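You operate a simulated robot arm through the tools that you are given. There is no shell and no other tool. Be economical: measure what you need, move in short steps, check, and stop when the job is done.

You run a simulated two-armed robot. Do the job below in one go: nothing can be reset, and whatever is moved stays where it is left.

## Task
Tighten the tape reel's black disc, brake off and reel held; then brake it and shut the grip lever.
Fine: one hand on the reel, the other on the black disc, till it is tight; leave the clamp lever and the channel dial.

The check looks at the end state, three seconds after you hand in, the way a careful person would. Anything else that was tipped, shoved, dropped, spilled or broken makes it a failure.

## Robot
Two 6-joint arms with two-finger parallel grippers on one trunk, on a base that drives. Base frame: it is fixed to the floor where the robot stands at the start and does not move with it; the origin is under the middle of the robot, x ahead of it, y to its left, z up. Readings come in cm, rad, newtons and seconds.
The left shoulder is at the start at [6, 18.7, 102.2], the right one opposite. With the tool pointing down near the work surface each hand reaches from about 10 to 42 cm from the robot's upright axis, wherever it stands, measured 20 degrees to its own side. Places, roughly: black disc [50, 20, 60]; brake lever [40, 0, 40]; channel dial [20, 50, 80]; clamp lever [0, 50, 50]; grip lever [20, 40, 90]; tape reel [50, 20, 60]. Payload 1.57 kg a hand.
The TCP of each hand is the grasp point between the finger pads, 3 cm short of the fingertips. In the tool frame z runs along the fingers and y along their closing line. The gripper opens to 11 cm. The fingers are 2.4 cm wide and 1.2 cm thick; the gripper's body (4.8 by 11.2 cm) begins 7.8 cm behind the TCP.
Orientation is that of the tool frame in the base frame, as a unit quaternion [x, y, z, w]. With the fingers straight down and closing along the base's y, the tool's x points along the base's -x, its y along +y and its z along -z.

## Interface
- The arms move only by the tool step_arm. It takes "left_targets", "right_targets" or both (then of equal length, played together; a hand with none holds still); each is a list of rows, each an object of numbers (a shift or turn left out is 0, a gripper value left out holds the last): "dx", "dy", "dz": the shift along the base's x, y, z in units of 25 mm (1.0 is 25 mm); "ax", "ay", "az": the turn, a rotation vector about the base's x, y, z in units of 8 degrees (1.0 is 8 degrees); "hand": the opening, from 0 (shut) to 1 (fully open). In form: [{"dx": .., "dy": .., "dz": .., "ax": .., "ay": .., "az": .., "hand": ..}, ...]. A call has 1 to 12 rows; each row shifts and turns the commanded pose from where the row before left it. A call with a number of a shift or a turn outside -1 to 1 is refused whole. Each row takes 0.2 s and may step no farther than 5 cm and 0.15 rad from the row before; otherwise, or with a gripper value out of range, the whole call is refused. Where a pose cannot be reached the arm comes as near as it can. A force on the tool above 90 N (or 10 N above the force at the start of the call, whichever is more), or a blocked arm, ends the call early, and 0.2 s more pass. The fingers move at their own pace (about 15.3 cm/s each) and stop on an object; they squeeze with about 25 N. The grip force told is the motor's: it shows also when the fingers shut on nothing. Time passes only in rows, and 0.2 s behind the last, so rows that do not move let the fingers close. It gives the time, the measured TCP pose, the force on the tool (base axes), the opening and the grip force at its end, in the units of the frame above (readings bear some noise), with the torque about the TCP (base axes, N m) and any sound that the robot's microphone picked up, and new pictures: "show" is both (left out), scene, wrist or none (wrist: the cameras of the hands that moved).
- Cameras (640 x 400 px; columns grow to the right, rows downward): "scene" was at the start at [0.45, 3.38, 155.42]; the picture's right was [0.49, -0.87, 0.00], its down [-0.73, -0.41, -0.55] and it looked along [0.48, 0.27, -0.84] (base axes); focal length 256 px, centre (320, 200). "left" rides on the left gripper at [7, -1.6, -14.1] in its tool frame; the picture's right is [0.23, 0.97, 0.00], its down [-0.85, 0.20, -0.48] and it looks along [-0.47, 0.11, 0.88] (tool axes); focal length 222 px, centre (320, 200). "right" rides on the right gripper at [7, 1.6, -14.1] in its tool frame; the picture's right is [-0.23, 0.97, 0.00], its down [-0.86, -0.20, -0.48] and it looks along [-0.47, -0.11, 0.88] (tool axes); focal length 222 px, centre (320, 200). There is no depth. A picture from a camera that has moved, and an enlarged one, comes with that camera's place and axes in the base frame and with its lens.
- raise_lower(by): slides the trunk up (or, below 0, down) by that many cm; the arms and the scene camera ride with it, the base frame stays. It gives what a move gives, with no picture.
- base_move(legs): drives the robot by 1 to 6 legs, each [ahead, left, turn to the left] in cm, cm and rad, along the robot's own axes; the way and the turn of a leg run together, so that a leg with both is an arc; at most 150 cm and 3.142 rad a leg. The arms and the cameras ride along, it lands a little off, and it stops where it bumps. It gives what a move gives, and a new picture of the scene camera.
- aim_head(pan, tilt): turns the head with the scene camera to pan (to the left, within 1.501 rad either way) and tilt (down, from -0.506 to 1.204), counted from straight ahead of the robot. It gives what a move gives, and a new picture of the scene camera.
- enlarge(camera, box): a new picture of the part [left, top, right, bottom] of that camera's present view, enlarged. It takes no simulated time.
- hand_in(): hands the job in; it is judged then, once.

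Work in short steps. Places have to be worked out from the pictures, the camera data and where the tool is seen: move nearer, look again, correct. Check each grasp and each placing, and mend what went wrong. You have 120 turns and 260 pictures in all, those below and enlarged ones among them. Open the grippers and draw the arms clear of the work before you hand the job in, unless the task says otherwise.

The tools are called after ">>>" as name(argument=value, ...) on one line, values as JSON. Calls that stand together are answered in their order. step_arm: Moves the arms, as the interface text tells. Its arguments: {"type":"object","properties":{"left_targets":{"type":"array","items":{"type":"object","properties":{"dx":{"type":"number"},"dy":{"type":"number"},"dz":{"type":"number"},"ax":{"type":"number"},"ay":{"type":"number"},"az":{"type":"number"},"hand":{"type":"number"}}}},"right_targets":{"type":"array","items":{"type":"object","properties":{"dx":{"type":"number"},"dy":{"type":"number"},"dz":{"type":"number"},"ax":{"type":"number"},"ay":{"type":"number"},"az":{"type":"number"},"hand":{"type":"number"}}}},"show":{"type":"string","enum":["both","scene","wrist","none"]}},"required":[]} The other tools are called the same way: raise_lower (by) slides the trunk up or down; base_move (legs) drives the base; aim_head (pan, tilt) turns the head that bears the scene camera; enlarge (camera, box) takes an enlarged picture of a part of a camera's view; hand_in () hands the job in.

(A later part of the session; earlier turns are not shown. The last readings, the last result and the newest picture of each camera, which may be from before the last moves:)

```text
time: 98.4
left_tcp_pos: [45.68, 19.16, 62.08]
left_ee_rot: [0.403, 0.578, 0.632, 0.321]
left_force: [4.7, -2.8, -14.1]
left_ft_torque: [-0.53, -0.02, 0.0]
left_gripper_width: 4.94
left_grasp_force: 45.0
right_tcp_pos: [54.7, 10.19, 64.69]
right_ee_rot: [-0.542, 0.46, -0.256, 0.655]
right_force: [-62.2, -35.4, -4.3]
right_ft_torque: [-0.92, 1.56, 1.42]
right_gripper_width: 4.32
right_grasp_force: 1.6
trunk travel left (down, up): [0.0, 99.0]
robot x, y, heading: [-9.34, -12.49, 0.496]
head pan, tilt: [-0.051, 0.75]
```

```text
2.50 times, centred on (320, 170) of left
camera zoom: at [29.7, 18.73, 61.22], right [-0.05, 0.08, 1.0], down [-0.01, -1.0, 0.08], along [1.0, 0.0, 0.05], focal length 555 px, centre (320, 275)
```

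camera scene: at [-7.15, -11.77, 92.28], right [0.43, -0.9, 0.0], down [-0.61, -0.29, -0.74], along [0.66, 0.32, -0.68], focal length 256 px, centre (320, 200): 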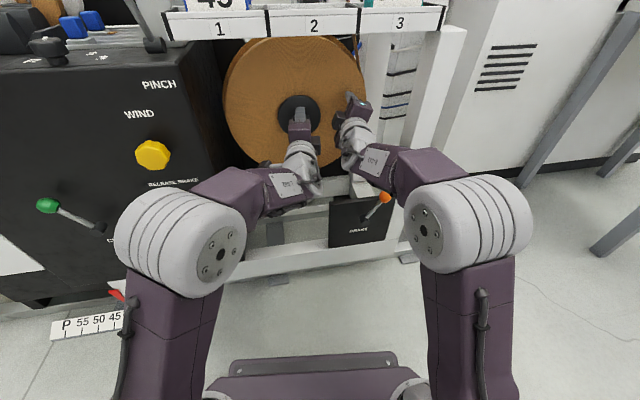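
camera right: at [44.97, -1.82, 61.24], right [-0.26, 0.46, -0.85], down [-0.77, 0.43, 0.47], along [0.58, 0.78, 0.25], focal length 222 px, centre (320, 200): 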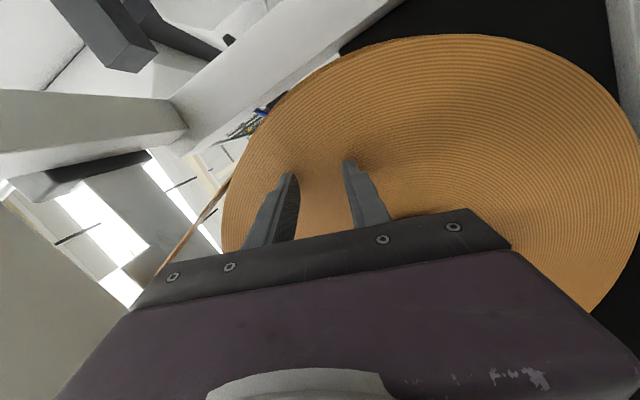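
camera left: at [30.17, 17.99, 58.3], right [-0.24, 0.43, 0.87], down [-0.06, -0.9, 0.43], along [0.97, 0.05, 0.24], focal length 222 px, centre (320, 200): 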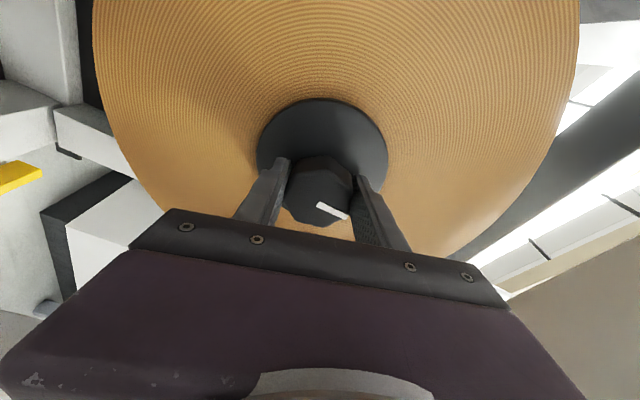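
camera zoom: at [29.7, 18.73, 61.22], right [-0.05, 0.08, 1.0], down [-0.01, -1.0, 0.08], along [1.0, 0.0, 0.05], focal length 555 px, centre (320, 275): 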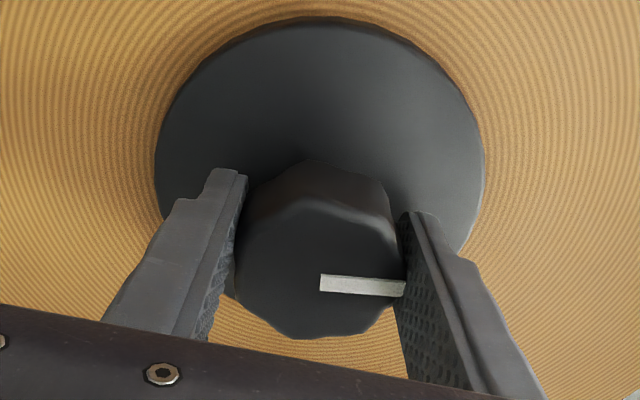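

The knob stayed put while the hand slipped 24°: it's at its tight stop. One more check with a deeper, better centred grip.

>>> step_arm(left_targets=[{"hand": 0.68}, {"dz": -0.15}, {"dx": 0.26, "dy": 0.14}, {"ax": -0.88, "ay": -0.477}, {"ax": -0.88, "ay": -0.477}, {"ax": -0.88, "ay": -0.477}, {"ax": -0.88, "ay": -0.477}, {"ax": -0.88, "ay": -0.477}, {"ax": -0.88, "ay": -0.477}, {"hand": 0}, {}, {}], show="none")

>>> enlarge(camera="left", box=[240, 90, 400, 250])

>>> step_arm(left_targets=[{"ax": 0.88, "ay": 0.477}, {"ax": 0.88, "ay": 0.477}, {"ax": 0.88, "ay": 0.477}], show="none")

>>> enlarge(camera="left", box=[240, 90, 400, 250])

```text
time: 100.2
left_tcp_pos: [45.94, 19.35, 61.99]
left_ee_rot: [0.181, 0.678, 0.489, 0.518]
left_force: [-47.8, -26.1, -1.8]
left_ft_torque: [0.89, -1.2, 1.57]
left_gripper_width: 7.47
left_grasp_force: 0.0
right_tcp_pos: [54.46, 10.08, 64.85]
right_ee_rot: [-0.543, 0.46, -0.255, 0.655]
right_force: [-0.1, -0.3, -0.1]
right_ft_torque: [0.0, 0.0, 0.0]
right_gripper_width: 3.95
right_grasp_force: 0.0
trunk travel left (down, up): [0.0, 99.0]
robot x, y, heading: [-9.62, -12.05, 0.493]
head pan, tilt: [-0.051, 0.75]
stopped in row 9 (left hand): the force on the tool passed its limit (the readings are from after the stop); the commanded pose is now the measured one
```

```text
2.50 times, centred on (320, 170) of left
camera zoom: at [31.11, 17.1, 56.69], right [-0.34, 0.62, 0.71], down [-0.13, -0.78, 0.61], along [0.93, 0.12, 0.35], focal length 555 px, centre (320, 275)
```

zoom: 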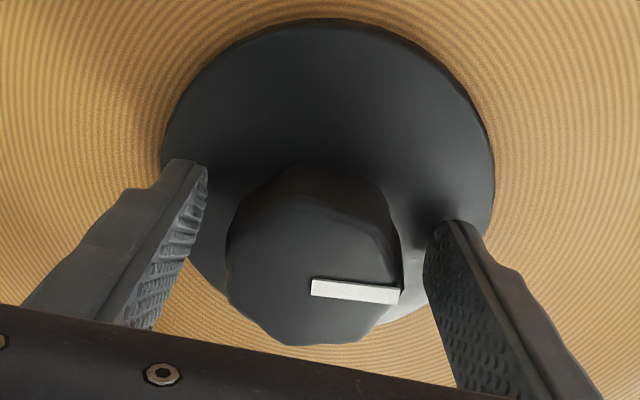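

```text
time: 101.0
left_tcp_pos: [46.17, 19.37, 61.97]
left_ee_rot: [0.321, 0.625, 0.586, 0.405]
left_force: [-52.5, -28.9, 0.7]
left_ft_torque: [1.29, -1.8, 0.89]
left_gripper_width: 7.51
left_grasp_force: 0.6
right_tcp_pos: [54.5, 10.1, 64.75]
right_ee_rot: [-0.543, 0.459, -0.254, 0.656]
right_force: [0.0, -0.4, 0.8]
right_ft_torque: [-0.03, -0.01, -0.03]
right_gripper_width: 3.97
right_grasp_force: 0.1
trunk travel left (down, up): [0.0, 99.0]
robot x, y, heading: [-9.42, -12.11, 0.498]
head pan, tilt: [-0.051, 0.75]
```

```text
2.50 times, centred on (320, 170) of left
camera zoom: at [30.47, 18.61, 59.18], right [-0.18, 0.31, 0.94], down [-0.04, -0.95, 0.3], along [0.98, 0.02, 0.18], focal length 555 px, centre (320, 275)
```

zoom: 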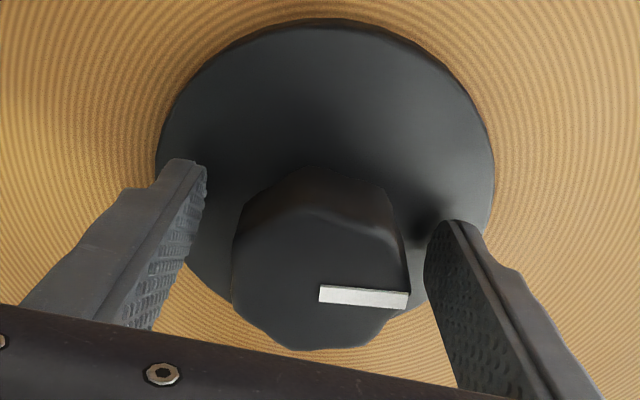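

The deeper grip pressed the tips on the disc and dragged it, and the right hand lost its press. I back the left off, re-press the right, then tighten again on the knob only.

>>> step_arm(left_targets=[{"dx": -0.44, "dy": -0.24}, {}], show="none")

>>> step_arm(right_targets=[{"dx": 0.06, "dy": 0.033}, {"dx": 0.04, "dy": 0.022}], show="wrist")

```text
time: 101.6
left_tcp_pos: [45.14, 18.93, 61.72]
left_ee_rot: [0.319, 0.627, 0.585, 0.404]
left_force: [0.3, -0.8, -0.4]
left_ft_torque: [-0.01, 0.04, 0.0]
left_gripper_width: 7.47
left_grasp_force: 0.1
right_tcp_pos: [54.56, 10.26, 64.66]
right_ee_rot: [-0.543, 0.46, -0.255, 0.655]
right_force: [-37.2, -22.4, 1.1]
right_ft_torque: [-0.28, 0.93, 0.79]
right_gripper_width: 3.87
right_grasp_force: 0.1
trunk travel left (down, up): [0.0, 99.0]
robot x, y, heading: [-9.17, -12.15, 0.491]
head pan, tilt: [-0.051, 0.75]
```

```text
time: 102.2
left_tcp_pos: [44.96, 18.93, 61.96]
left_ee_rot: [0.32, 0.626, 0.585, 0.404]
left_force: [0.3, -0.2, -0.4]
left_ft_torque: [0.0, -0.01, -0.01]
left_gripper_width: 7.48
left_grasp_force: 0.1
right_tcp_pos: [54.52, 10.24, 64.9]
right_ee_rot: [-0.542, 0.46, -0.256, 0.655]
right_force: [-68.6, -46.0, -3.6]
right_ft_torque: [-1.46, 1.47, 1.4]
right_gripper_width: 4.15
right_grasp_force: 1.6
trunk travel left (down, up): [0.0, 99.0]
robot x, y, heading: [-9.43, -12.32, 0.494]
head pan, tilt: [-0.051, 0.75]
camera right: at [45.05, -1.91, 61.28], right [-0.26, 0.46, -0.85], down [-0.77, 0.43, 0.47], along [0.58, 0.78, 0.24], focal length 222 px, centre (320, 200)
```

right: 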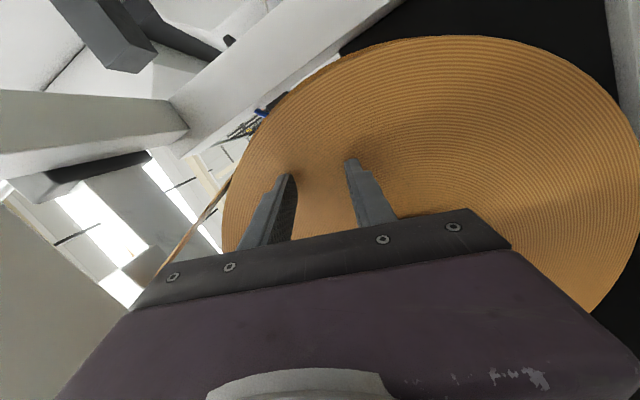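

Right press 82 N; I ease it slightly, roll the left back 56° with fingers open (clear of the disc), and close on the knob.

>>> step_arm(left_targets=[{"ax": -0.88, "ay": -0.477}, {"ax": -0.88, "ay": -0.477}, {"ax": -0.88, "ay": -0.477}, {"ax": -0.88, "ay": -0.477}, {"ax": -0.88, "ay": -0.477}, {"ax": -0.88, "ay": -0.477}, {"ax": -0.88, "ay": -0.477}, {"dx": 0.1, "dy": 0.054}, {"hand": 0}, {}, {}], right_targets=[{"dx": -0.03, "dy": -0.016}, {}, {}, {}, {}, {}, {}, {}, {}, {}, {}], show="none")

>>> enlarge(camera="left", box=[240, 90, 400, 250])

>>> step_arm(left_targets=[{"ax": 0.88, "ay": 0.477}, {"ax": 0.88, "ay": 0.477}, {"ax": 0.88, "ay": 0.477}], show="none")

>>> enlarge(camera="left", box=[240, 90, 400, 250])

```text
time: 104.6
left_tcp_pos: [45.27, 18.81, 61.9]
left_ee_rot: [-0.012, 0.703, 0.327, 0.631]
left_force: [7.6, -10.6, -5.4]
left_ft_torque: [0.21, -0.27, 0.37]
left_gripper_width: 4.96
left_grasp_force: 44.9
right_tcp_pos: [54.77, 10.11, 64.8]
right_ee_rot: [-0.542, 0.46, -0.254, 0.656]
right_force: [-70.8, -44.1, -2.3]
right_ft_torque: [-1.42, 1.42, 1.53]
right_gripper_width: 4.12
right_grasp_force: 0.4
trunk travel left (down, up): [0.0, 99.0]
robot x, y, heading: [-9.83, -12.31, 0.498]
head pan, tilt: [-0.051, 0.75]
```

```text
2.50 times, centred on (320, 170) of left
camera zoom: at [32.04, 13.5, 54.72], right [-0.47, 0.85, 0.23], down [-0.33, -0.41, 0.85], along [0.82, 0.32, 0.48], focal length 555 px, centre (320, 275)
```

zoom: 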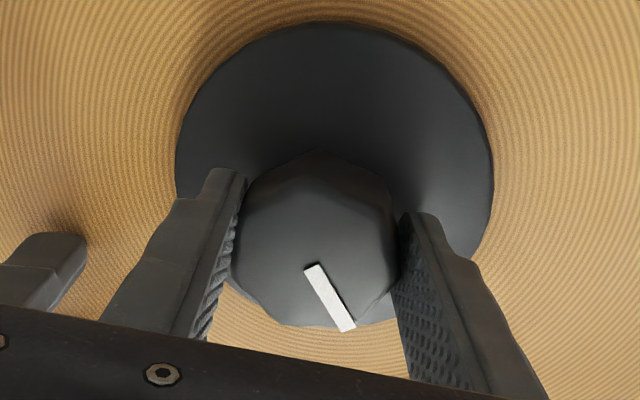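

```text
time: 105.4
left_tcp_pos: [45.27, 19.0, 61.87]
left_ee_rot: [0.134, 0.69, 0.452, 0.549]
left_force: [2.5, -10.9, -7.1]
left_ft_torque: [-0.97, -0.34, 0.35]
left_gripper_width: 4.95
left_grasp_force: 45.3
right_tcp_pos: [54.69, 10.19, 64.76]
right_ee_rot: [-0.541, 0.46, -0.254, 0.656]
right_force: [-72.4, -44.7, -2.5]
right_ft_torque: [-0.62, 2.07, 1.56]
right_gripper_width: 4.16
right_grasp_force: 1.4
trunk travel left (down, up): [0.0, 99.0]
robot x, y, heading: [-9.42, -12.24, 0.497]
head pan, tilt: [-0.051, 0.75]
```

```text
2.50 times, centred on (320, 170) of left
camera zoom: at [30.69, 16.01, 55.95], right [-0.39, 0.7, 0.61], down [-0.17, -0.7, 0.69], along [0.91, 0.16, 0.39], focal length 555 px, centre (320, 275)
```

zoom: 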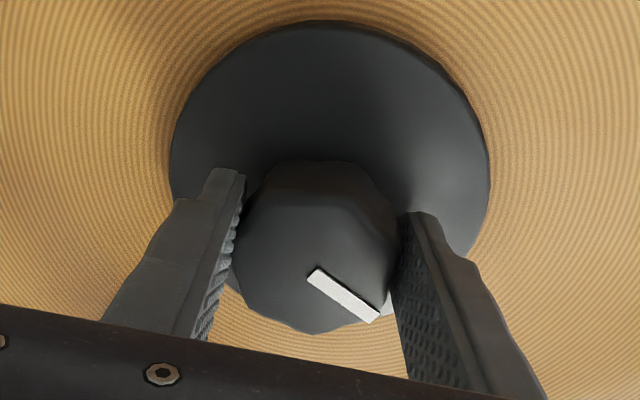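

Full slip again at ~1 N·m with the knob unmoving: the disc is tight. Release the left, retreat both hands.

>>> step_arm(left_targets=[{"hand": 0.68}, {}, {"dx": -0.88, "dy": -0.477}, {"dx": -0.88, "dy": -0.477}, {"dx": -0.88, "dy": -0.477}, {"dx": -0.3, "dy": 0.3, "dz": 0.48}, {"dx": -0.23, "dy": 0.42, "dz": 0.48}, {"dx": -0.23, "dy": 0.42, "dz": 0.48}, {"dx": -0.23, "dy": 0.42, "dz": 0.48}, {"dx": -0.23, "dy": 0.42}], right_targets=[{}, {}, {}, {}, {}, {"dx": -0.88, "dy": -0.477}, {"dx": -0.88, "dy": -0.477}, {"dx": -0.88, "dy": -0.477}, {"dx": -0.88, "dy": -0.477, "hand": 0}, {"dx": -0.88, "dy": -0.477}], show="scene")

```text
time: 107.6
left_tcp_pos: [35.86, 20.62, 66.29]
left_ee_rot: [0.134, 0.693, 0.45, 0.548]
left_force: [0.5, 0.1, 0.2]
left_ft_torque: [0.01, 0.03, -0.02]
left_gripper_width: 7.47
left_grasp_force: 0.1
right_tcp_pos: [43.94, 4.39, 64.54]
right_ee_rot: [-0.543, 0.462, -0.255, 0.653]
right_force: [0.2, -0.1, -0.1]
right_ft_torque: [-0.01, -0.03, -0.02]
right_gripper_width: 0.0
right_grasp_force: 21.5
trunk travel left (down, up): [0.0, 99.0]
robot x, y, heading: [-9.32, -12.11, 0.494]
head pan, tilt: [-0.051, 0.75]
camera scene: at [-6.8, -11.55, 92.26], right [0.43, -0.9, 0.0], down [-0.62, -0.29, -0.73], along [0.66, 0.32, -0.68], focal length 256 px, centre (320, 200)
```

scene: 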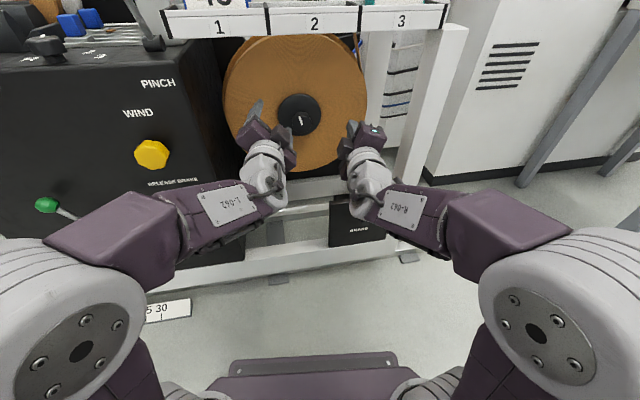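

Now pitch the right hand down again and carry it to the right of the brake lever (knob now at e≈27.7, n≈38.5).

>>> step_arm(right_targets=[{"dx": -0.8, "dy": -0.43, "ax": -0.49, "ay": 0.895}, {"dx": -0.44, "dy": -0.24, "ax": -0.49, "ay": 0.895}, {"ax": -0.49, "ay": 0.895}, {"ax": -0.49, "ay": 0.895}, {"ax": -0.49, "ay": 0.895}, {"dx": 0.48, "dy": -0.88}, {"dx": 0.48, "dy": -0.88}, {"dx": 0.48, "dy": -0.88}, {"dx": 0.48, "dy": -0.88}, {"dx": 0.48, "dy": -0.88}, {"dx": 0.48, "dy": -0.88}], show="wrist")

```text
time: 110.0
left_tcp_pos: [35.88, 20.57, 66.38]
left_ee_rot: [0.132, 0.692, 0.451, 0.547]
left_force: [-0.2, -1.0, 0.2]
left_ft_torque: [-0.01, -0.01, -0.01]
left_gripper_width: 7.43
left_grasp_force: 0.1
right_tcp_pos: [48.08, -10.29, 64.42]
right_ee_rot: [0.698, -0.589, 0.15, -0.38]
right_force: [-0.1, 0.3, 0.1]
right_ft_torque: [0.03, -0.02, -0.01]
right_gripper_width: 0.04
right_grasp_force: 21.8
trunk travel left (down, up): [0.0, 99.0]
robot x, y, heading: [-9.34, -12.26, 0.497]
head pan, tilt: [-0.051, 0.75]
camera right: at [39.42, -21.77, 70.96], right [-0.75, 0.19, -0.63], down [-0.4, 0.63, 0.66], along [0.53, 0.75, -0.4], focal length 222 px, centre (320, 200)
```

right: 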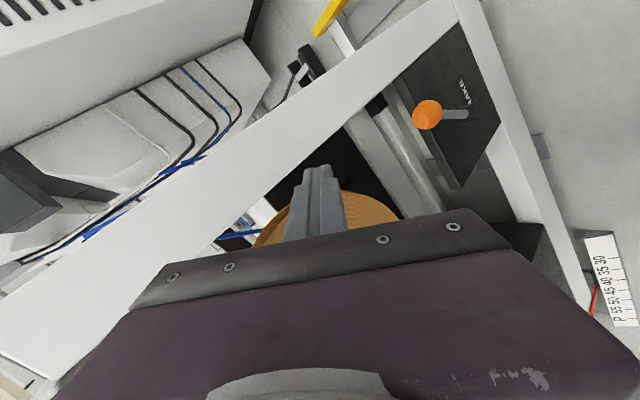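

Lined up right of the lever. Ease back 1 cm from the post and descend.

>>> step_arm(right_targets=[{"dx": -0.35, "dy": -0.19}, {"dz": -1}, {"dz": -1}, {"dz": -1}, {"dz": -1}, {"dz": -1}, {"dz": -1}, {"dz": -1}, {"dz": -0.6}])

```text
time: 112.0
left_tcp_pos: [35.93, 20.45, 66.33]
left_ee_rot: [0.132, 0.693, 0.45, 0.548]
left_force: [0.5, 0.1, -0.2]
left_ft_torque: [0.0, 0.03, -0.05]
left_gripper_width: 7.47
left_grasp_force: 0.1
right_tcp_pos: [47.36, -10.82, 45.24]
right_ee_rot: [0.697, -0.589, 0.149, -0.381]
right_force: [1.0, 0.2, 0.2]
right_ft_torque: [0.02, -0.01, -0.05]
right_gripper_width: 0.01
right_grasp_force: 21.5
trunk travel left (down, up): [0.0, 99.0]
robot x, y, heading: [-9.34, -12.18, 0.497]
head pan, tilt: [-0.051, 0.75]
camera scene: at [-6.8, -11.55, 92.27], right [0.43, -0.9, 0.0], down [-0.62, -0.29, -0.73], along [0.66, 0.31, -0.68], focal length 256 px, centre (320, 200)
camera right: at [38.66, -22.36, 51.99], right [-0.75, 0.2, -0.63], down [-0.4, 0.63, 0.66], along [0.53, 0.75, -0.4], focal length 222 px, centre (320, 200)
```

scene: 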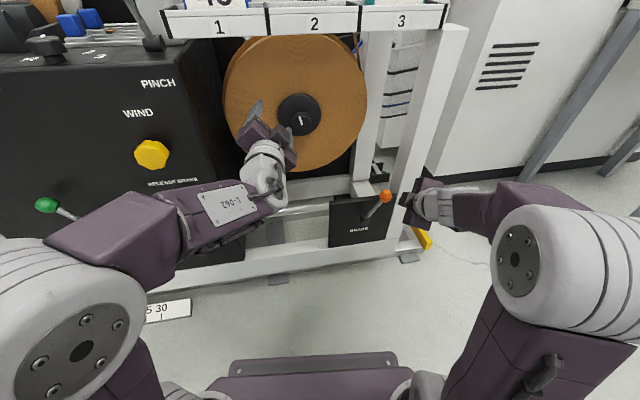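
right: 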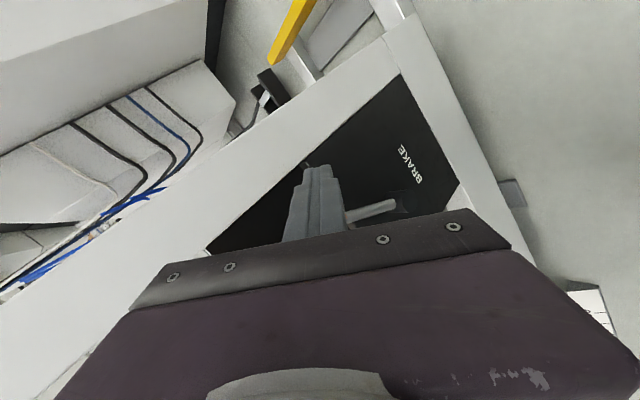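

Finger is right of the lever, no contact. Push left.

>>> step_arm(right_targets=[{"dx": -0.24, "dy": 0.44}, {"dx": -0.24, "dy": 0.44}, {"dx": -0.24, "dy": 0.44}, {"dx": -0.24, "dy": 0.44}, {"dx": -0.24, "dy": 0.44}], show="wrist")

```text
time: 113.2
left_tcp_pos: [35.91, 20.5, 66.38]
left_ee_rot: [0.133, 0.692, 0.451, 0.547]
left_force: [0.3, 0.0, -0.6]
left_ft_torque: [-0.01, 0.02, -0.01]
left_gripper_width: 7.45
left_grasp_force: 0.0
right_tcp_pos: [44.26, -5.33, 45.32]
right_ee_rot: [0.698, -0.589, 0.148, -0.38]
right_force: [-1.3, -1.5, 0.1]
right_ft_torque: [-0.02, 0.03, 0.0]
right_gripper_width: 0.0
right_grasp_force: 21.2
trunk travel left (down, up): [0.0, 99.0]
robot x, y, heading: [-9.15, -11.96, 0.495]
head pan, tilt: [-0.051, 0.75]
camera right: at [35.6, -16.9, 52.06], right [-0.75, 0.2, -0.63], down [-0.4, 0.63, 0.66], along [0.53, 0.75, -0.4], focal length 222 px, centre (320, 200)
```

right: 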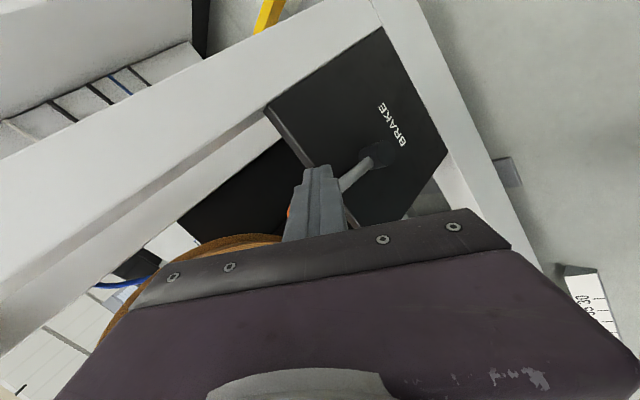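

The lever is being pushed left easily. Continue to the left stop.

>>> step_arm(right_targets=[{"dx": -0.24, "dy": 0.44}, {"dx": -0.24, "dy": 0.44}, {"dx": -0.24, "dy": 0.44}], show="none")

>>> step_arm(right_targets=[{"dx": -0.24, "dy": 0.44}, {"dx": -0.24, "dy": 0.44}], show="wrist")

```text
time: 114.0
left_tcp_pos: [35.93, 20.62, 66.34]
left_ee_rot: [0.134, 0.693, 0.449, 0.548]
left_force: [-0.4, -0.1, -0.5]
left_ft_torque: [0.01, 0.04, 0.0]
left_gripper_width: 7.47
left_grasp_force: 0.1
right_tcp_pos: [42.91, -2.56, 45.44]
right_ee_rot: [0.696, -0.59, 0.15, -0.382]
right_force: [0.0, -0.2, 0.0]
right_ft_torque: [-0.02, -0.02, -0.02]
right_gripper_width: 0.02
right_grasp_force: 21.5
right hand out of reach, approached as far as the arm can: row 1, 2
trunk travel left (down, up): [0.0, 99.0]
robot x, y, heading: [-9.35, -12.38, 0.494]
head pan, tilt: [-0.051, 0.75]
```

```text
time: 114.6
left_tcp_pos: [35.92, 20.45, 66.37]
left_ee_rot: [0.134, 0.692, 0.449, 0.549]
left_force: [-0.9, 0.8, 0.0]
left_ft_torque: [0.01, -0.02, 0.02]
left_gripper_width: 7.47
left_grasp_force: 0.0
right_tcp_pos: [41.77, -0.54, 45.54]
right_ee_rot: [0.695, -0.591, 0.151, -0.38]
right_force: [6.7, -13.1, 0.7]
right_ft_torque: [-0.13, -0.19, -0.28]
right_gripper_width: 0.0
right_grasp_force: 21.5
trunk travel left (down, up): [0.0, 99.0]
robot x, y, heading: [-9.2, -11.67, 0.494]
head pan, tilt: [-0.051, 0.75]
camera right: at [33.05, -12.08, 52.15], right [-0.75, 0.2, -0.63], down [-0.39, 0.64, 0.66], along [0.54, 0.74, -0.4], focal length 222 px, centre (320, 200)
```

right: 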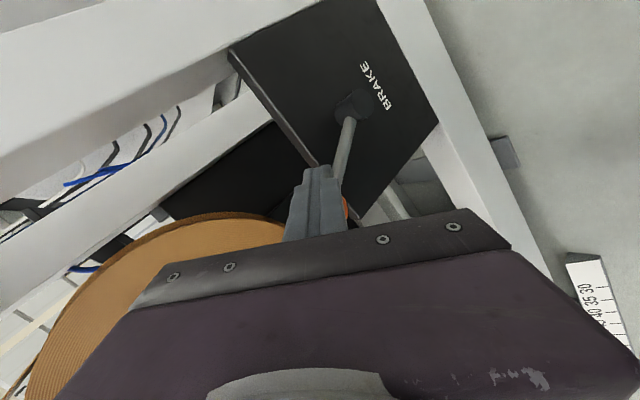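

Approaching the left stop (15 N). One more small push.

>>> step_arm(right_targets=[{"dx": -0.18, "dy": 0.33}, {"dx": -0.1, "dy": 0.18}], show="none")

>>> step_arm(right_targets=[{"dx": 0.48, "dy": -0.88}, {"dx": 0.48, "dy": -0.88}, {"dz": 1}, {"dz": 1}, {"dz": 1}, {"dz": 1}, {"dz": 1}, {"dz": 1}, {"dz": 1}])

>>> enlarge(camera="scene", box=[310, 170, 420, 270])

```text
time: 115.2
left_tcp_pos: [36.35, 20.14, 66.49]
left_ee_rot: [0.137, 0.692, 0.45, 0.547]
left_force: [-0.4, 0.9, -0.1]
left_ft_torque: [0.03, 0.0, 0.01]
left_gripper_width: 7.46
left_grasp_force: 0.1
right_tcp_pos: [41.52, -0.43, 45.38]
right_ee_rot: [0.69, -0.598, 0.161, -0.375]
right_force: [33.2, -65.6, 3.0]
right_ft_torque: [-0.76, -0.5, -1.34]
right_gripper_width: 0.0
right_grasp_force: 20.9
trunk travel left (down, up): [0.0, 99.0]
robot x, y, heading: [-9.16, -12.34, 0.493]
head pan, tilt: [-0.051, 0.75]
```

```text
time: 117.2
left_tcp_pos: [35.93, 20.51, 66.42]
left_ee_rot: [0.132, 0.693, 0.451, 0.548]
left_force: [-0.3, 0.0, 0.8]
left_ft_torque: [-0.04, -0.01, -0.04]
left_gripper_width: 7.5
left_grasp_force: 0.0
right_tcp_pos: [42.29, -1.06, 60.79]
right_ee_rot: [0.71, -0.566, 0.108, -0.405]
right_force: [0.3, -0.7, 0.5]
right_ft_torque: [0.0, -0.02, 0.01]
right_gripper_width: 0.0
right_grasp_force: 20.4
right hand out of reach, approached as far as the arm can: row 3, 4, 5
trunk travel left (down, up): [0.0, 99.0]
robot x, y, heading: [-9.49, -12.05, 0.492]
head pan, tilt: [-0.051, 0.75]
camera scene: at [-6.79, -11.55, 92.26], right [0.43, -0.9, 0.0], down [-0.62, -0.29, -0.73], along [0.66, 0.31, -0.68], focal length 256 px, centre (320, 200)
camera right: at [34.78, -13.67, 66.82], right [-0.77, 0.17, -0.61], down [-0.44, 0.55, 0.71], along [0.46, 0.82, -0.35], focal length 222 px, centre (320, 200)
```

scene: 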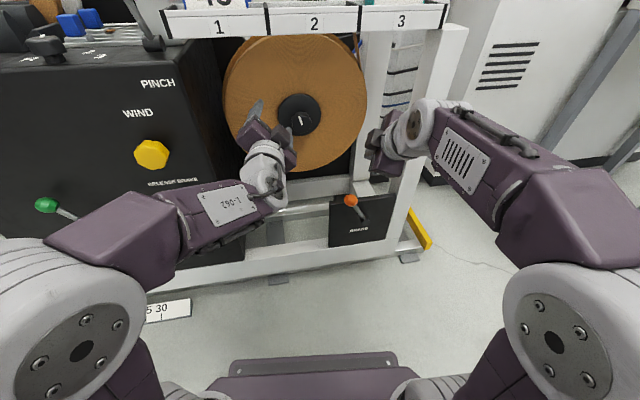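
right: 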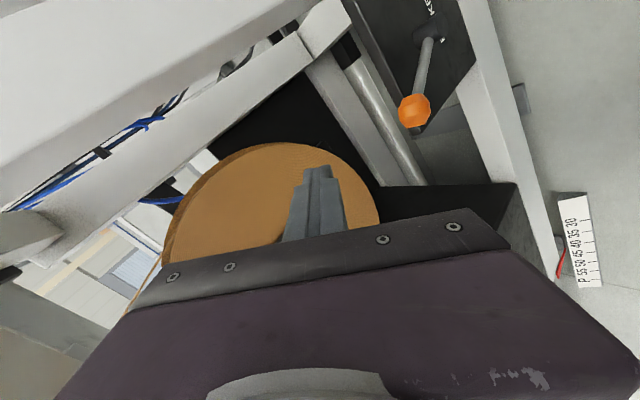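

```text
4.00 times, centred on (365, 220) of scene
camera zoom: at [-6.79, -11.55, 92.26], right [0.43, -0.9, 0.0], down [-0.62, -0.29, -0.73], along [0.66, 0.31, -0.68], focal length 1023 px, centre (140, 120)
```

zoom: 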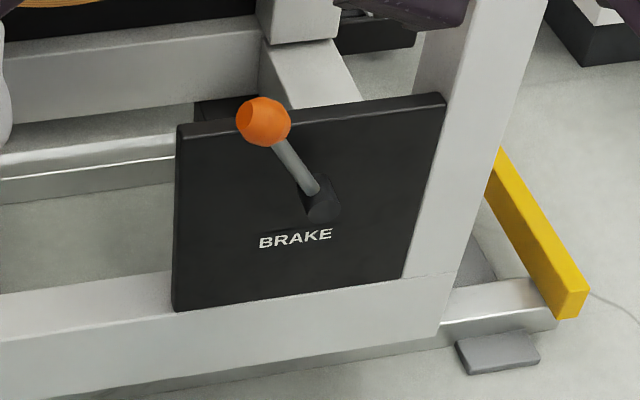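

Brake lever is back exactly at its original (on) position. Next the pinch lever: back the base off 25 cm, then raise the trunk to look at it.

>>> base_move(legs=[[-25, 0, 0]])

>>> raise_lower(by=45)

>>> aim_head(pan=0.35, tilt=0.75)

```text
time: 119.0
left_tcp_pos: [13.89, 8.47, 66.38]
left_ee_rot: [0.134, 0.693, 0.45, 0.547]
left_force: [-1.0, 1.0, -0.9]
left_ft_torque: [0.01, 0.02, -0.03]
left_gripper_width: 7.49
left_grasp_force: 0.0
right_tcp_pos: [20.3, -13.06, 60.87]
right_ee_rot: [0.71, -0.565, 0.109, -0.405]
right_force: [-0.3, -0.5, 0.4]
right_ft_torque: [0.02, 0.01, -0.01]
right_gripper_width: 0.01
right_grasp_force: 21.1
trunk travel left (down, up): [0.0, 99.0]
robot x, y, heading: [-31.45, -23.75, 0.498]
head pan, tilt: [-0.051, 0.75]
camera scene: at [-28.85, -23.46, 92.26], right [0.43, -0.9, 0.0], down [-0.62, -0.29, -0.73], along [0.66, 0.31, -0.68], focal length 256 px, centre (320, 200)
```

scene: 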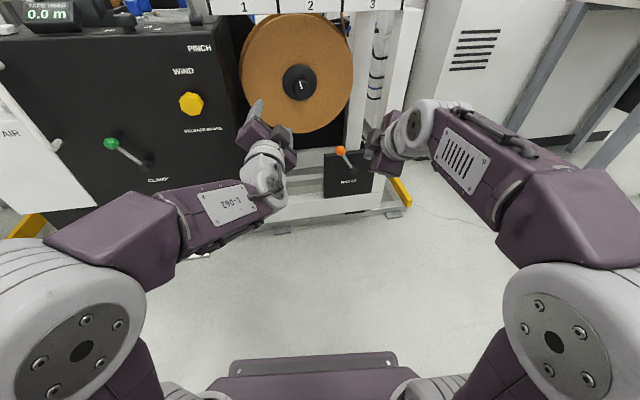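

```text
refused: 45 is not a number from -40 to 40
```

```text
time: 119.9
left_tcp_pos: [13.94, 8.61, 66.45]
left_ee_rot: [0.134, 0.693, 0.45, 0.548]
left_force: [-0.5, -0.5, -0.1]
left_ft_torque: [-0.01, 0.02, 0.02]
left_gripper_width: 7.46
left_grasp_force: 0.0
right_tcp_pos: [20.35, -12.9, 60.86]
right_ee_rot: [0.71, -0.565, 0.11, -0.405]
right_force: [0.4, 0.6, 0.0]
right_ft_torque: [-0.02, -0.02, -0.03]
right_gripper_width: 0.01
right_grasp_force: 21.7
trunk travel left (down, up): [0.0, 99.0]
robot x, y, heading: [-31.41, -24.16, 0.499]
head pan, tilt: [0.351, 0.75]
camera scene: at [-30.83, -20.83, 92.26], right [0.75, -0.66, 0.0], down [-0.45, -0.51, -0.73], along [0.49, 0.55, -0.68], focal length 256 px, centre (320, 200)
```

scene: 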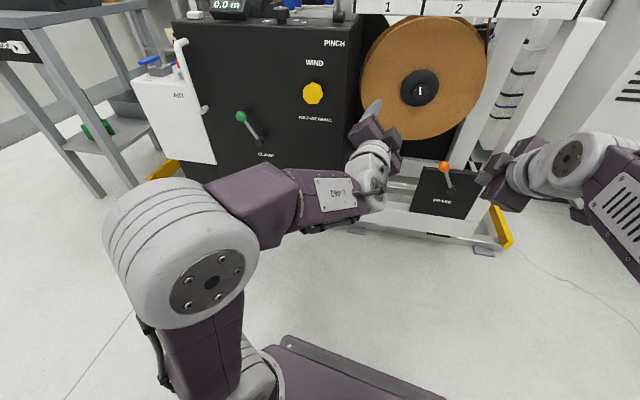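

Raise the trunk 38 cm and look at the pinch lever.

>>> raise_lower(by=38)

>>> aim_head(pan=0.25, tilt=0.65)

>>> enlarge(camera="scene", box=[220, 60, 380, 180])

```text
time: 123.6
left_tcp_pos: [13.87, 8.58, 104.34]
left_ee_rot: [0.133, 0.692, 0.449, 0.549]
left_force: [0.2, 0.2, 0.7]
left_ft_torque: [0.01, -0.01, 0.01]
left_gripper_width: 7.49
left_grasp_force: 0.0
right_tcp_pos: [20.24, -13.05, 98.77]
right_ee_rot: [0.709, -0.566, 0.11, -0.405]
right_force: [0.5, 1.0, 0.2]
right_ft_torque: [0.02, 0.0, -0.03]
right_gripper_width: 0.0
right_grasp_force: 21.7
trunk travel left (down, up): [-38.0, 61.0]
robot x, y, heading: [-31.45, -23.99, 0.498]
head pan, tilt: [0.351, 0.75]
```

```text
time: 124.3
left_tcp_pos: [13.86, 8.52, 104.36]
left_ee_rot: [0.133, 0.692, 0.45, 0.548]
left_force: [0.0, 0.7, 0.4]
left_ft_torque: [0.0, -0.01, 0.04]
left_gripper_width: 7.47
left_grasp_force: 0.1
right_tcp_pos: [20.25, -12.98, 98.81]
right_ee_rot: [0.711, -0.565, 0.109, -0.405]
right_force: [0.0, 0.3, -0.2]
right_ft_torque: [0.0, 0.0, 0.03]
right_gripper_width: 0.01
right_grasp_force: 20.7
trunk travel left (down, up): [-38.0, 61.0]
robot x, y, heading: [-31.43, -24.5, 0.493]
head pan, tilt: [0.25, 0.649]
camera scene: at [-29.96, -21.14, 131.12], right [0.68, -0.74, 0.0], down [-0.44, -0.41, -0.8], along [0.59, 0.54, -0.6], focal length 256 px, centre (320, 200)
```

scene: 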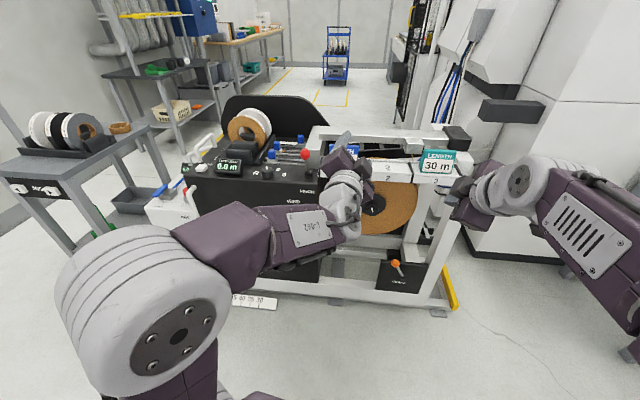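

```text
3.33 times, centred on (300, 120) of scene
camera zoom: at [-29.96, -21.14, 131.12], right [0.68, -0.74, 0.0], down [-0.44, -0.41, -0.8], along [0.59, 0.54, -0.6], focal length 852 px, centre (387, 467)
```

zoom: 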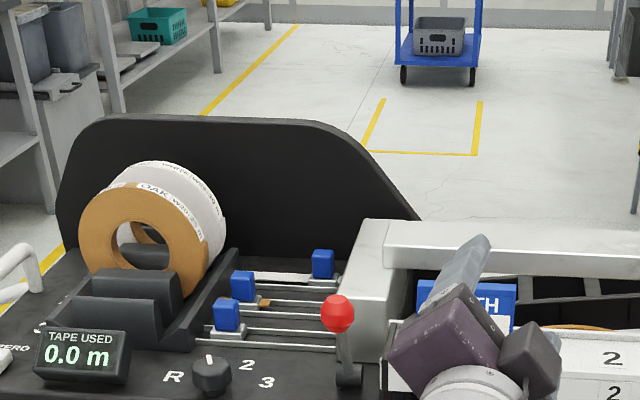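

Pinch knob ≈[23.3,34.6,93], leaning toward the robot. I close the left fist, drive left 12 and ahead 12 with hands high, then lower slightly.

>>> step_arm(left_targets=[{"hand": 0}, {}], show="none")

>>> base_move(legs=[[0, 12, 0], [12, 0, 0]])

>>> raise_lower(by=-10)

>>> step_arm(left_targets=[{"dx": -0.3, "dy": 0.55}, {"dx": -0.3, "dy": 0.55}])

```text
time: 124.9
left_tcp_pos: [13.92, 8.56, 104.33]
left_ee_rot: [0.134, 0.692, 0.45, 0.548]
left_force: [0.7, 0.0, -0.1]
left_ft_torque: [0.02, 0.02, 0.01]
left_gripper_width: 0.0
left_grasp_force: 21.2
right_tcp_pos: [20.37, -12.97, 98.92]
right_ee_rot: [0.71, -0.566, 0.11, -0.405]
right_force: [-0.2, 0.3, -0.5]
right_ft_torque: [0.0, 0.02, 0.01]
right_gripper_width: 0.01
right_grasp_force: 20.8
trunk travel left (down, up): [-38.0, 61.0]
robot x, y, heading: [-31.22, -23.81, 0.49]
head pan, tilt: [0.25, 0.649]
```

```text
time: 126.9
left_tcp_pos: [18.94, 24.57, 104.31]
left_ee_rot: [0.134, 0.693, 0.449, 0.548]
left_force: [0.1, -0.6, 0.2]
left_ft_torque: [0.03, -0.01, 0.0]
left_gripper_width: 0.0
left_grasp_force: 21.3
right_tcp_pos: [25.46, 2.95, 98.69]
right_ee_rot: [0.71, -0.567, 0.11, -0.404]
right_force: [-0.5, 0.6, -0.5]
right_ft_torque: [-0.02, 0.02, 0.02]
right_gripper_width: 0.0
right_grasp_force: 21.5
trunk travel left (down, up): [-38.0, 61.0]
robot x, y, heading: [-26.66, -7.95, 0.494]
head pan, tilt: [0.25, 0.649]
camera scene: at [-24.79, -5.1, 131.12], right [0.68, -0.74, 0.0], down [-0.45, -0.41, -0.8], along [0.59, 0.54, -0.61], focal length 256 px, centre (320, 200)
```

scene: 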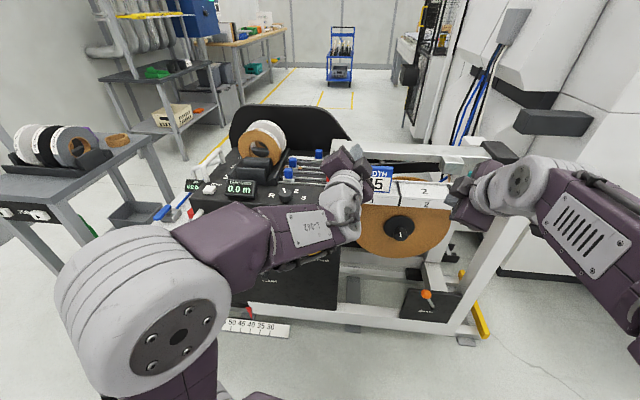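

```text
time: 128.2
left_tcp_pos: [18.83, 24.52, 94.36]
left_ee_rot: [0.135, 0.692, 0.449, 0.549]
left_force: [0.3, -0.2, 0.3]
left_ft_torque: [-0.01, -0.03, 0.01]
left_gripper_width: 0.0
left_grasp_force: 20.7
right_tcp_pos: [25.34, 2.93, 88.81]
right_ee_rot: [0.709, -0.566, 0.111, -0.406]
right_force: [-0.7, -0.1, -0.5]
right_ft_torque: [0.02, 0.0, 0.02]
right_gripper_width: 0.01
right_grasp_force: 21.2
trunk travel left (down, up): [-28.0, 71.0]
robot x, y, heading: [-26.44, -8.03, 0.494]
head pan, tilt: [0.25, 0.649]
```

```text
time: 128.8
left_tcp_pos: [17.46, 27.3, 94.53]
left_ee_rot: [0.134, 0.692, 0.449, 0.548]
left_force: [-0.1, -0.3, 0.2]
left_ft_torque: [-0.01, 0.03, 0.02]
left_gripper_width: 0.01
left_grasp_force: 21.5
right_tcp_pos: [25.28, 2.88, 88.85]
right_ee_rot: [0.71, -0.565, 0.11, -0.405]
right_force: [-0.2, 0.2, 0.7]
right_ft_torque: [0.02, 0.0, -0.02]
right_gripper_width: 0.0
right_grasp_force: 21.1
trunk travel left (down, up): [-28.0, 71.0]
robot x, y, heading: [-26.47, -7.86, 0.491]
head pan, tilt: [0.25, 0.649]
camera scene: at [-24.93, -5.16, 121.12], right [0.68, -0.74, 0.0], down [-0.45, -0.41, -0.8], along [0.59, 0.54, -0.6], focal length 256 px, centre (320, 200)
camera left: at [2.87, 24.37, 88.62], right [-0.38, 0.7, 0.6], down [-0.17, -0.7, 0.7], along [0.91, 0.16, 0.39], focal length 222 px, centre (320, 200)
```

scene: 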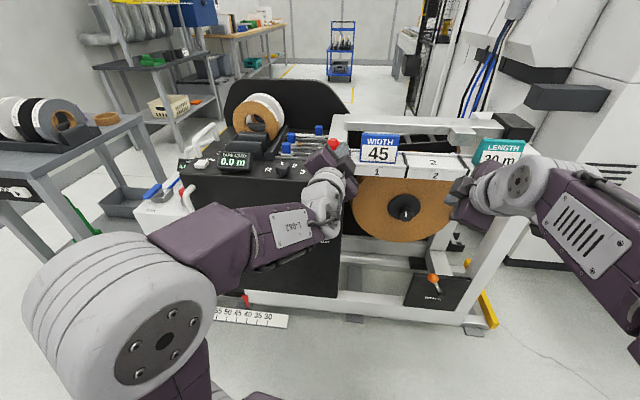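
left: 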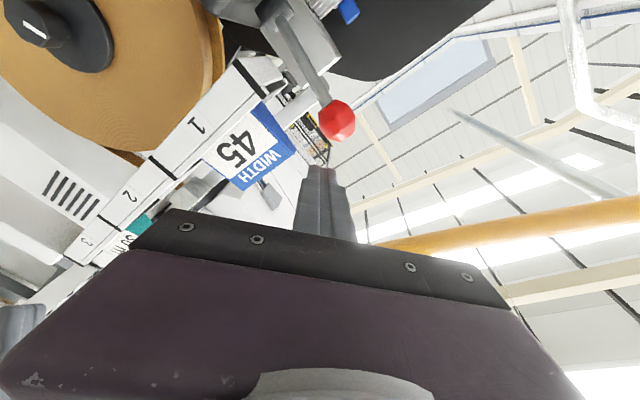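

Clear view: knob at n≈37, e≈−19.2, z≈92.4. I line the fist up with it and advance to near contact.

>>> step_arm(left_targets=[{"dx": -0.33, "dy": 0.62, "dz": -0.5}, {"dx": -0.33, "dy": 0.62, "dz": -0.5}, {"dx": 0.44, "dy": 0.24}, {"dx": 0.44, "dy": 0.24}], show="wrist")

```text
time: 129.8
left_tcp_pos: [18.08, 31.58, 91.95]
left_ee_rot: [0.134, 0.692, 0.451, 0.548]
left_force: [-0.4, -0.6, 0.3]
left_ft_torque: [0.0, 0.01, 0.05]
left_gripper_width: 0.01
left_grasp_force: 21.6
right_tcp_pos: [25.31, 2.91, 88.8]
right_ee_rot: [0.71, -0.566, 0.111, -0.405]
right_force: [0.9, -0.3, -0.2]
right_ft_torque: [-0.02, 0.04, 0.02]
right_gripper_width: 0.0
right_grasp_force: 21.7
trunk travel left (down, up): [-28.0, 71.0]
robot x, y, heading: [-26.36, -8.27, 0.495]
head pan, tilt: [0.25, 0.649]
camera left: at [3.52, 28.65, 86.06], right [-0.38, 0.7, 0.6], down [-0.17, -0.7, 0.7], along [0.91, 0.16, 0.39], focal length 222 px, centre (320, 200)
```

left: 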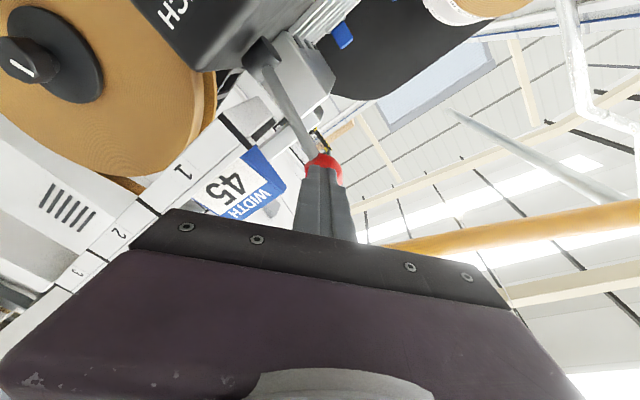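

Fist is right on the knob. Push it away from the robot.

>>> step_arm(left_targets=[{"dx": 0.44, "dy": 0.24}, {"dx": 0.44, "dy": 0.24}, {"dx": 0.44, "dy": 0.24}, {"dx": 0.44, "dy": 0.24}], show="wrist")

```text
time: 130.8
left_tcp_pos: [22.67, 34.03, 91.95]
left_ee_rot: [0.135, 0.693, 0.45, 0.547]
left_force: [-0.5, -0.3, 0.4]
left_ft_torque: [-0.03, -0.04, 0.0]
left_gripper_width: 0.0
left_grasp_force: 21.4
right_tcp_pos: [25.15, 2.95, 88.82]
right_ee_rot: [0.71, -0.566, 0.11, -0.405]
right_force: [0.9, 0.3, -0.5]
right_ft_torque: [-0.03, 0.02, -0.01]
right_gripper_width: 0.01
right_grasp_force: 21.6
trunk travel left (down, up): [-28.0, 71.0]
robot x, y, heading: [-25.9, -8.28, 0.495]
head pan, tilt: [0.25, 0.649]
camera left: at [8.0, 31.03, 86.12], right [-0.38, 0.7, 0.6], down [-0.17, -0.7, 0.7], along [0.91, 0.16, 0.38], focal length 222 px, centre (320, 200)
```

left: 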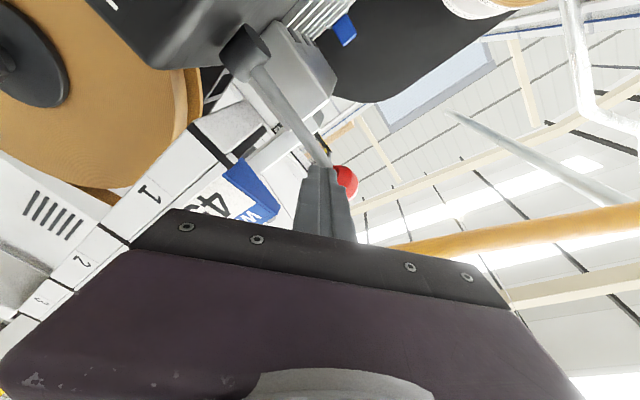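

Lever is moving with it. Continue.

>>> step_arm(left_targets=[{"dx": 0.44, "dy": 0.24}, {"dx": 0.44, "dy": 0.24}, {"dx": 0.44, "dy": 0.24}], show="wrist")

```text
time: 131.7
left_tcp_pos: [25.74, 35.82, 91.97]
left_ee_rot: [0.134, 0.693, 0.45, 0.547]
left_force: [-0.3, -0.1, -0.4]
left_ft_torque: [0.01, 0.02, 0.01]
left_gripper_width: 0.01
left_grasp_force: 21.5
right_tcp_pos: [25.24, 2.97, 88.81]
right_ee_rot: [0.71, -0.566, 0.11, -0.405]
right_force: [0.1, -0.4, -0.2]
right_ft_torque: [0.01, 0.02, 0.01]
right_gripper_width: 0.0
right_grasp_force: 21.1
trunk travel left (down, up): [-28.0, 71.0]
robot x, y, heading: [-26.3, -8.16, 0.496]
head pan, tilt: [0.25, 0.649]
camera left: at [11.2, 32.82, 86.11], right [-0.38, 0.7, 0.6], down [-0.17, -0.7, 0.7], along [0.91, 0.17, 0.38], focal length 222 px, centre (320, 200)
```

left: 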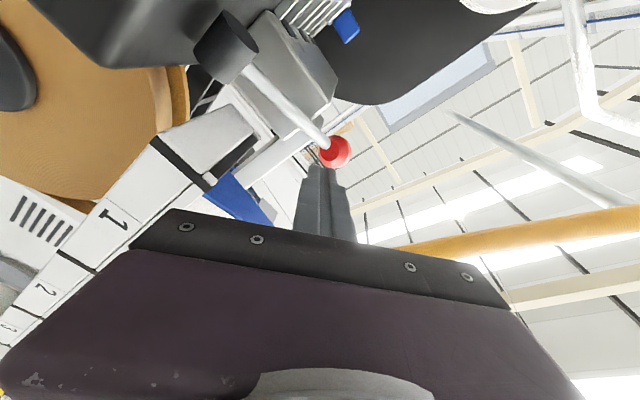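

Past vertical, it seems. Keep pushing to the far stop.

>>> step_arm(left_targets=[{"dx": 0.44, "dy": 0.24}, {"dx": 0.44, "dy": 0.24}, {"dx": 0.44, "dy": 0.24}, {"dx": 0.3, "dy": 0.16}], show="both")

>>> enlarge(camera="scene", box=[270, 100, 410, 190])

```text
time: 132.7
left_tcp_pos: [29.18, 37.71, 91.8]
left_ee_rot: [0.135, 0.694, 0.447, 0.547]
left_force: [-45.9, -26.0, -18.1]
left_ft_torque: [-0.38, 0.25, 0.69]
left_gripper_width: 0.0
left_grasp_force: 21.5
right_tcp_pos: [24.76, 2.8, 89.13]
right_ee_rot: [0.708, -0.566, 0.112, -0.407]
right_force: [-0.7, -0.2, 0.2]
right_ft_torque: [0.01, 0.0, 0.04]
right_gripper_width: 0.02
right_grasp_force: 21.3
trunk travel left (down, up): [-28.0, 71.0]
robot x, y, heading: [-26.28, -8.25, 0.495]
head pan, tilt: [0.25, 0.649]
camera scene: at [-25.61, -5.51, 121.1], right [0.68, -0.74, 0.0], down [-0.44, -0.41, -0.8], along [0.59, 0.54, -0.6], focal length 256 px, centre (320, 200)
camera left: at [14.57, 34.73, 86.02], right [-0.38, 0.7, 0.6], down [-0.17, -0.69, 0.7], along [0.91, 0.16, 0.38], focal length 222 px, centre (320, 200)
```

scene: 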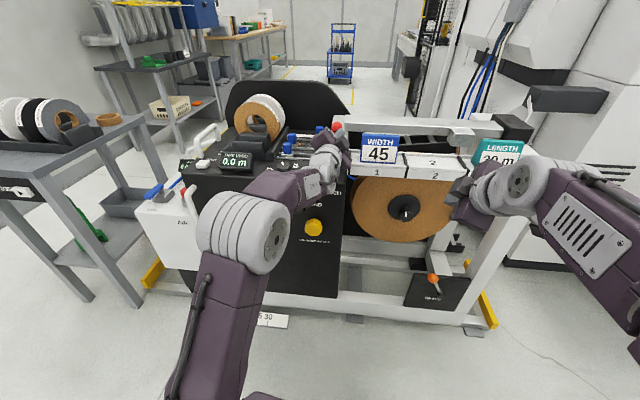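
left: 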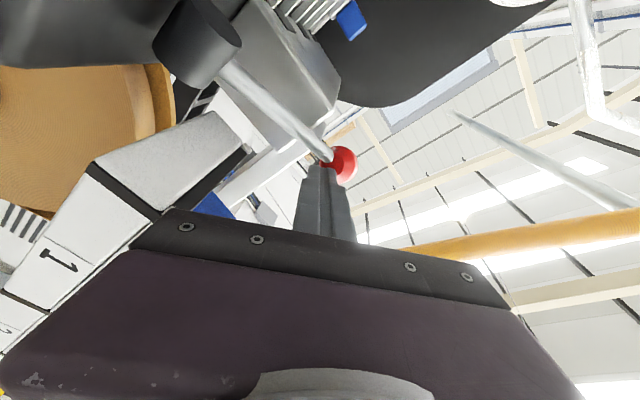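

```text
4.44 times, centred on (340, 145) of scene
camera zoom: at [-25.61, -5.51, 121.1], right [0.68, -0.74, 0.0], down [-0.44, -0.41, -0.8], along [0.59, 0.54, -0.6], focal length 1136 px, centre (231, 444)
```

zoom: 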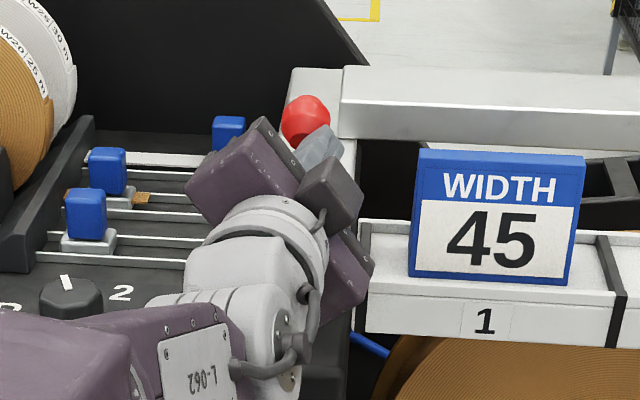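

53 N: far stop. Retreat the fist and inspect.

>>> step_arm(left_targets=[{"dx": -0.44, "dy": -0.24}, {"dx": -0.88, "dy": -0.477}, {"dx": -0.88, "dy": -0.477}, {"dx": -0.88, "dy": -0.477}, {"dx": -0.88, "dy": -0.477}, {"dx": -0.88, "dy": -0.477, "dz": 0.5}], show="wrist")

>>> enlarge(camera="scene", box=[230, 90, 410, 200])

```text
time: 134.1
left_tcp_pos: [17.52, 31.39, 93.34]
left_ee_rot: [0.134, 0.692, 0.45, 0.548]
left_force: [0.8, -0.7, -0.7]
left_ft_torque: [0.02, 0.0, 0.03]
left_gripper_width: 0.0
left_grasp_force: 21.5
right_tcp_pos: [25.26, 2.85, 88.76]
right_ee_rot: [0.71, -0.566, 0.11, -0.404]
right_force: [0.6, 0.4, 0.0]
right_ft_torque: [0.01, -0.01, 0.0]
right_gripper_width: 0.0
right_grasp_force: 21.8
trunk travel left (down, up): [-28.0, 71.0]
robot x, y, heading: [-26.44, -8.25, 0.495]
head pan, tilt: [0.25, 0.649]
camera left: at [2.96, 28.52, 87.5], right [-0.38, 0.7, 0.6], down [-0.17, -0.7, 0.7], along [0.91, 0.16, 0.39], focal length 222 px, centre (320, 200)
```

left: 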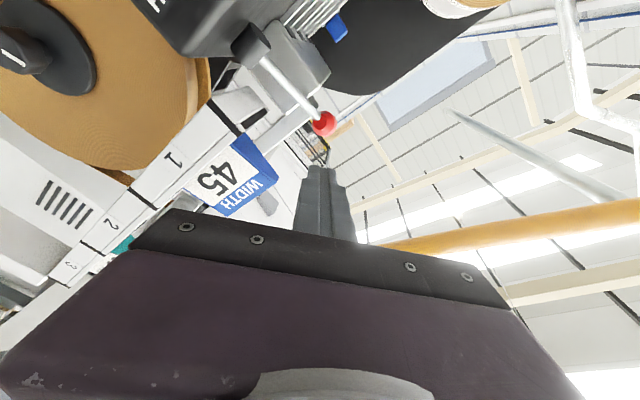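

```text
3.56 times, centred on (320, 145) of scene
camera zoom: at [-24.98, -5.2, 121.13], right [0.68, -0.74, 0.0], down [-0.45, -0.41, -0.8], along [0.59, 0.54, -0.6], focal length 909 px, centre (320, 396)
```

zoom: 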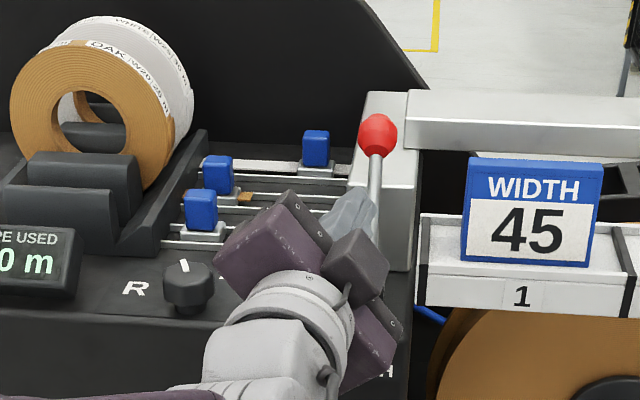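

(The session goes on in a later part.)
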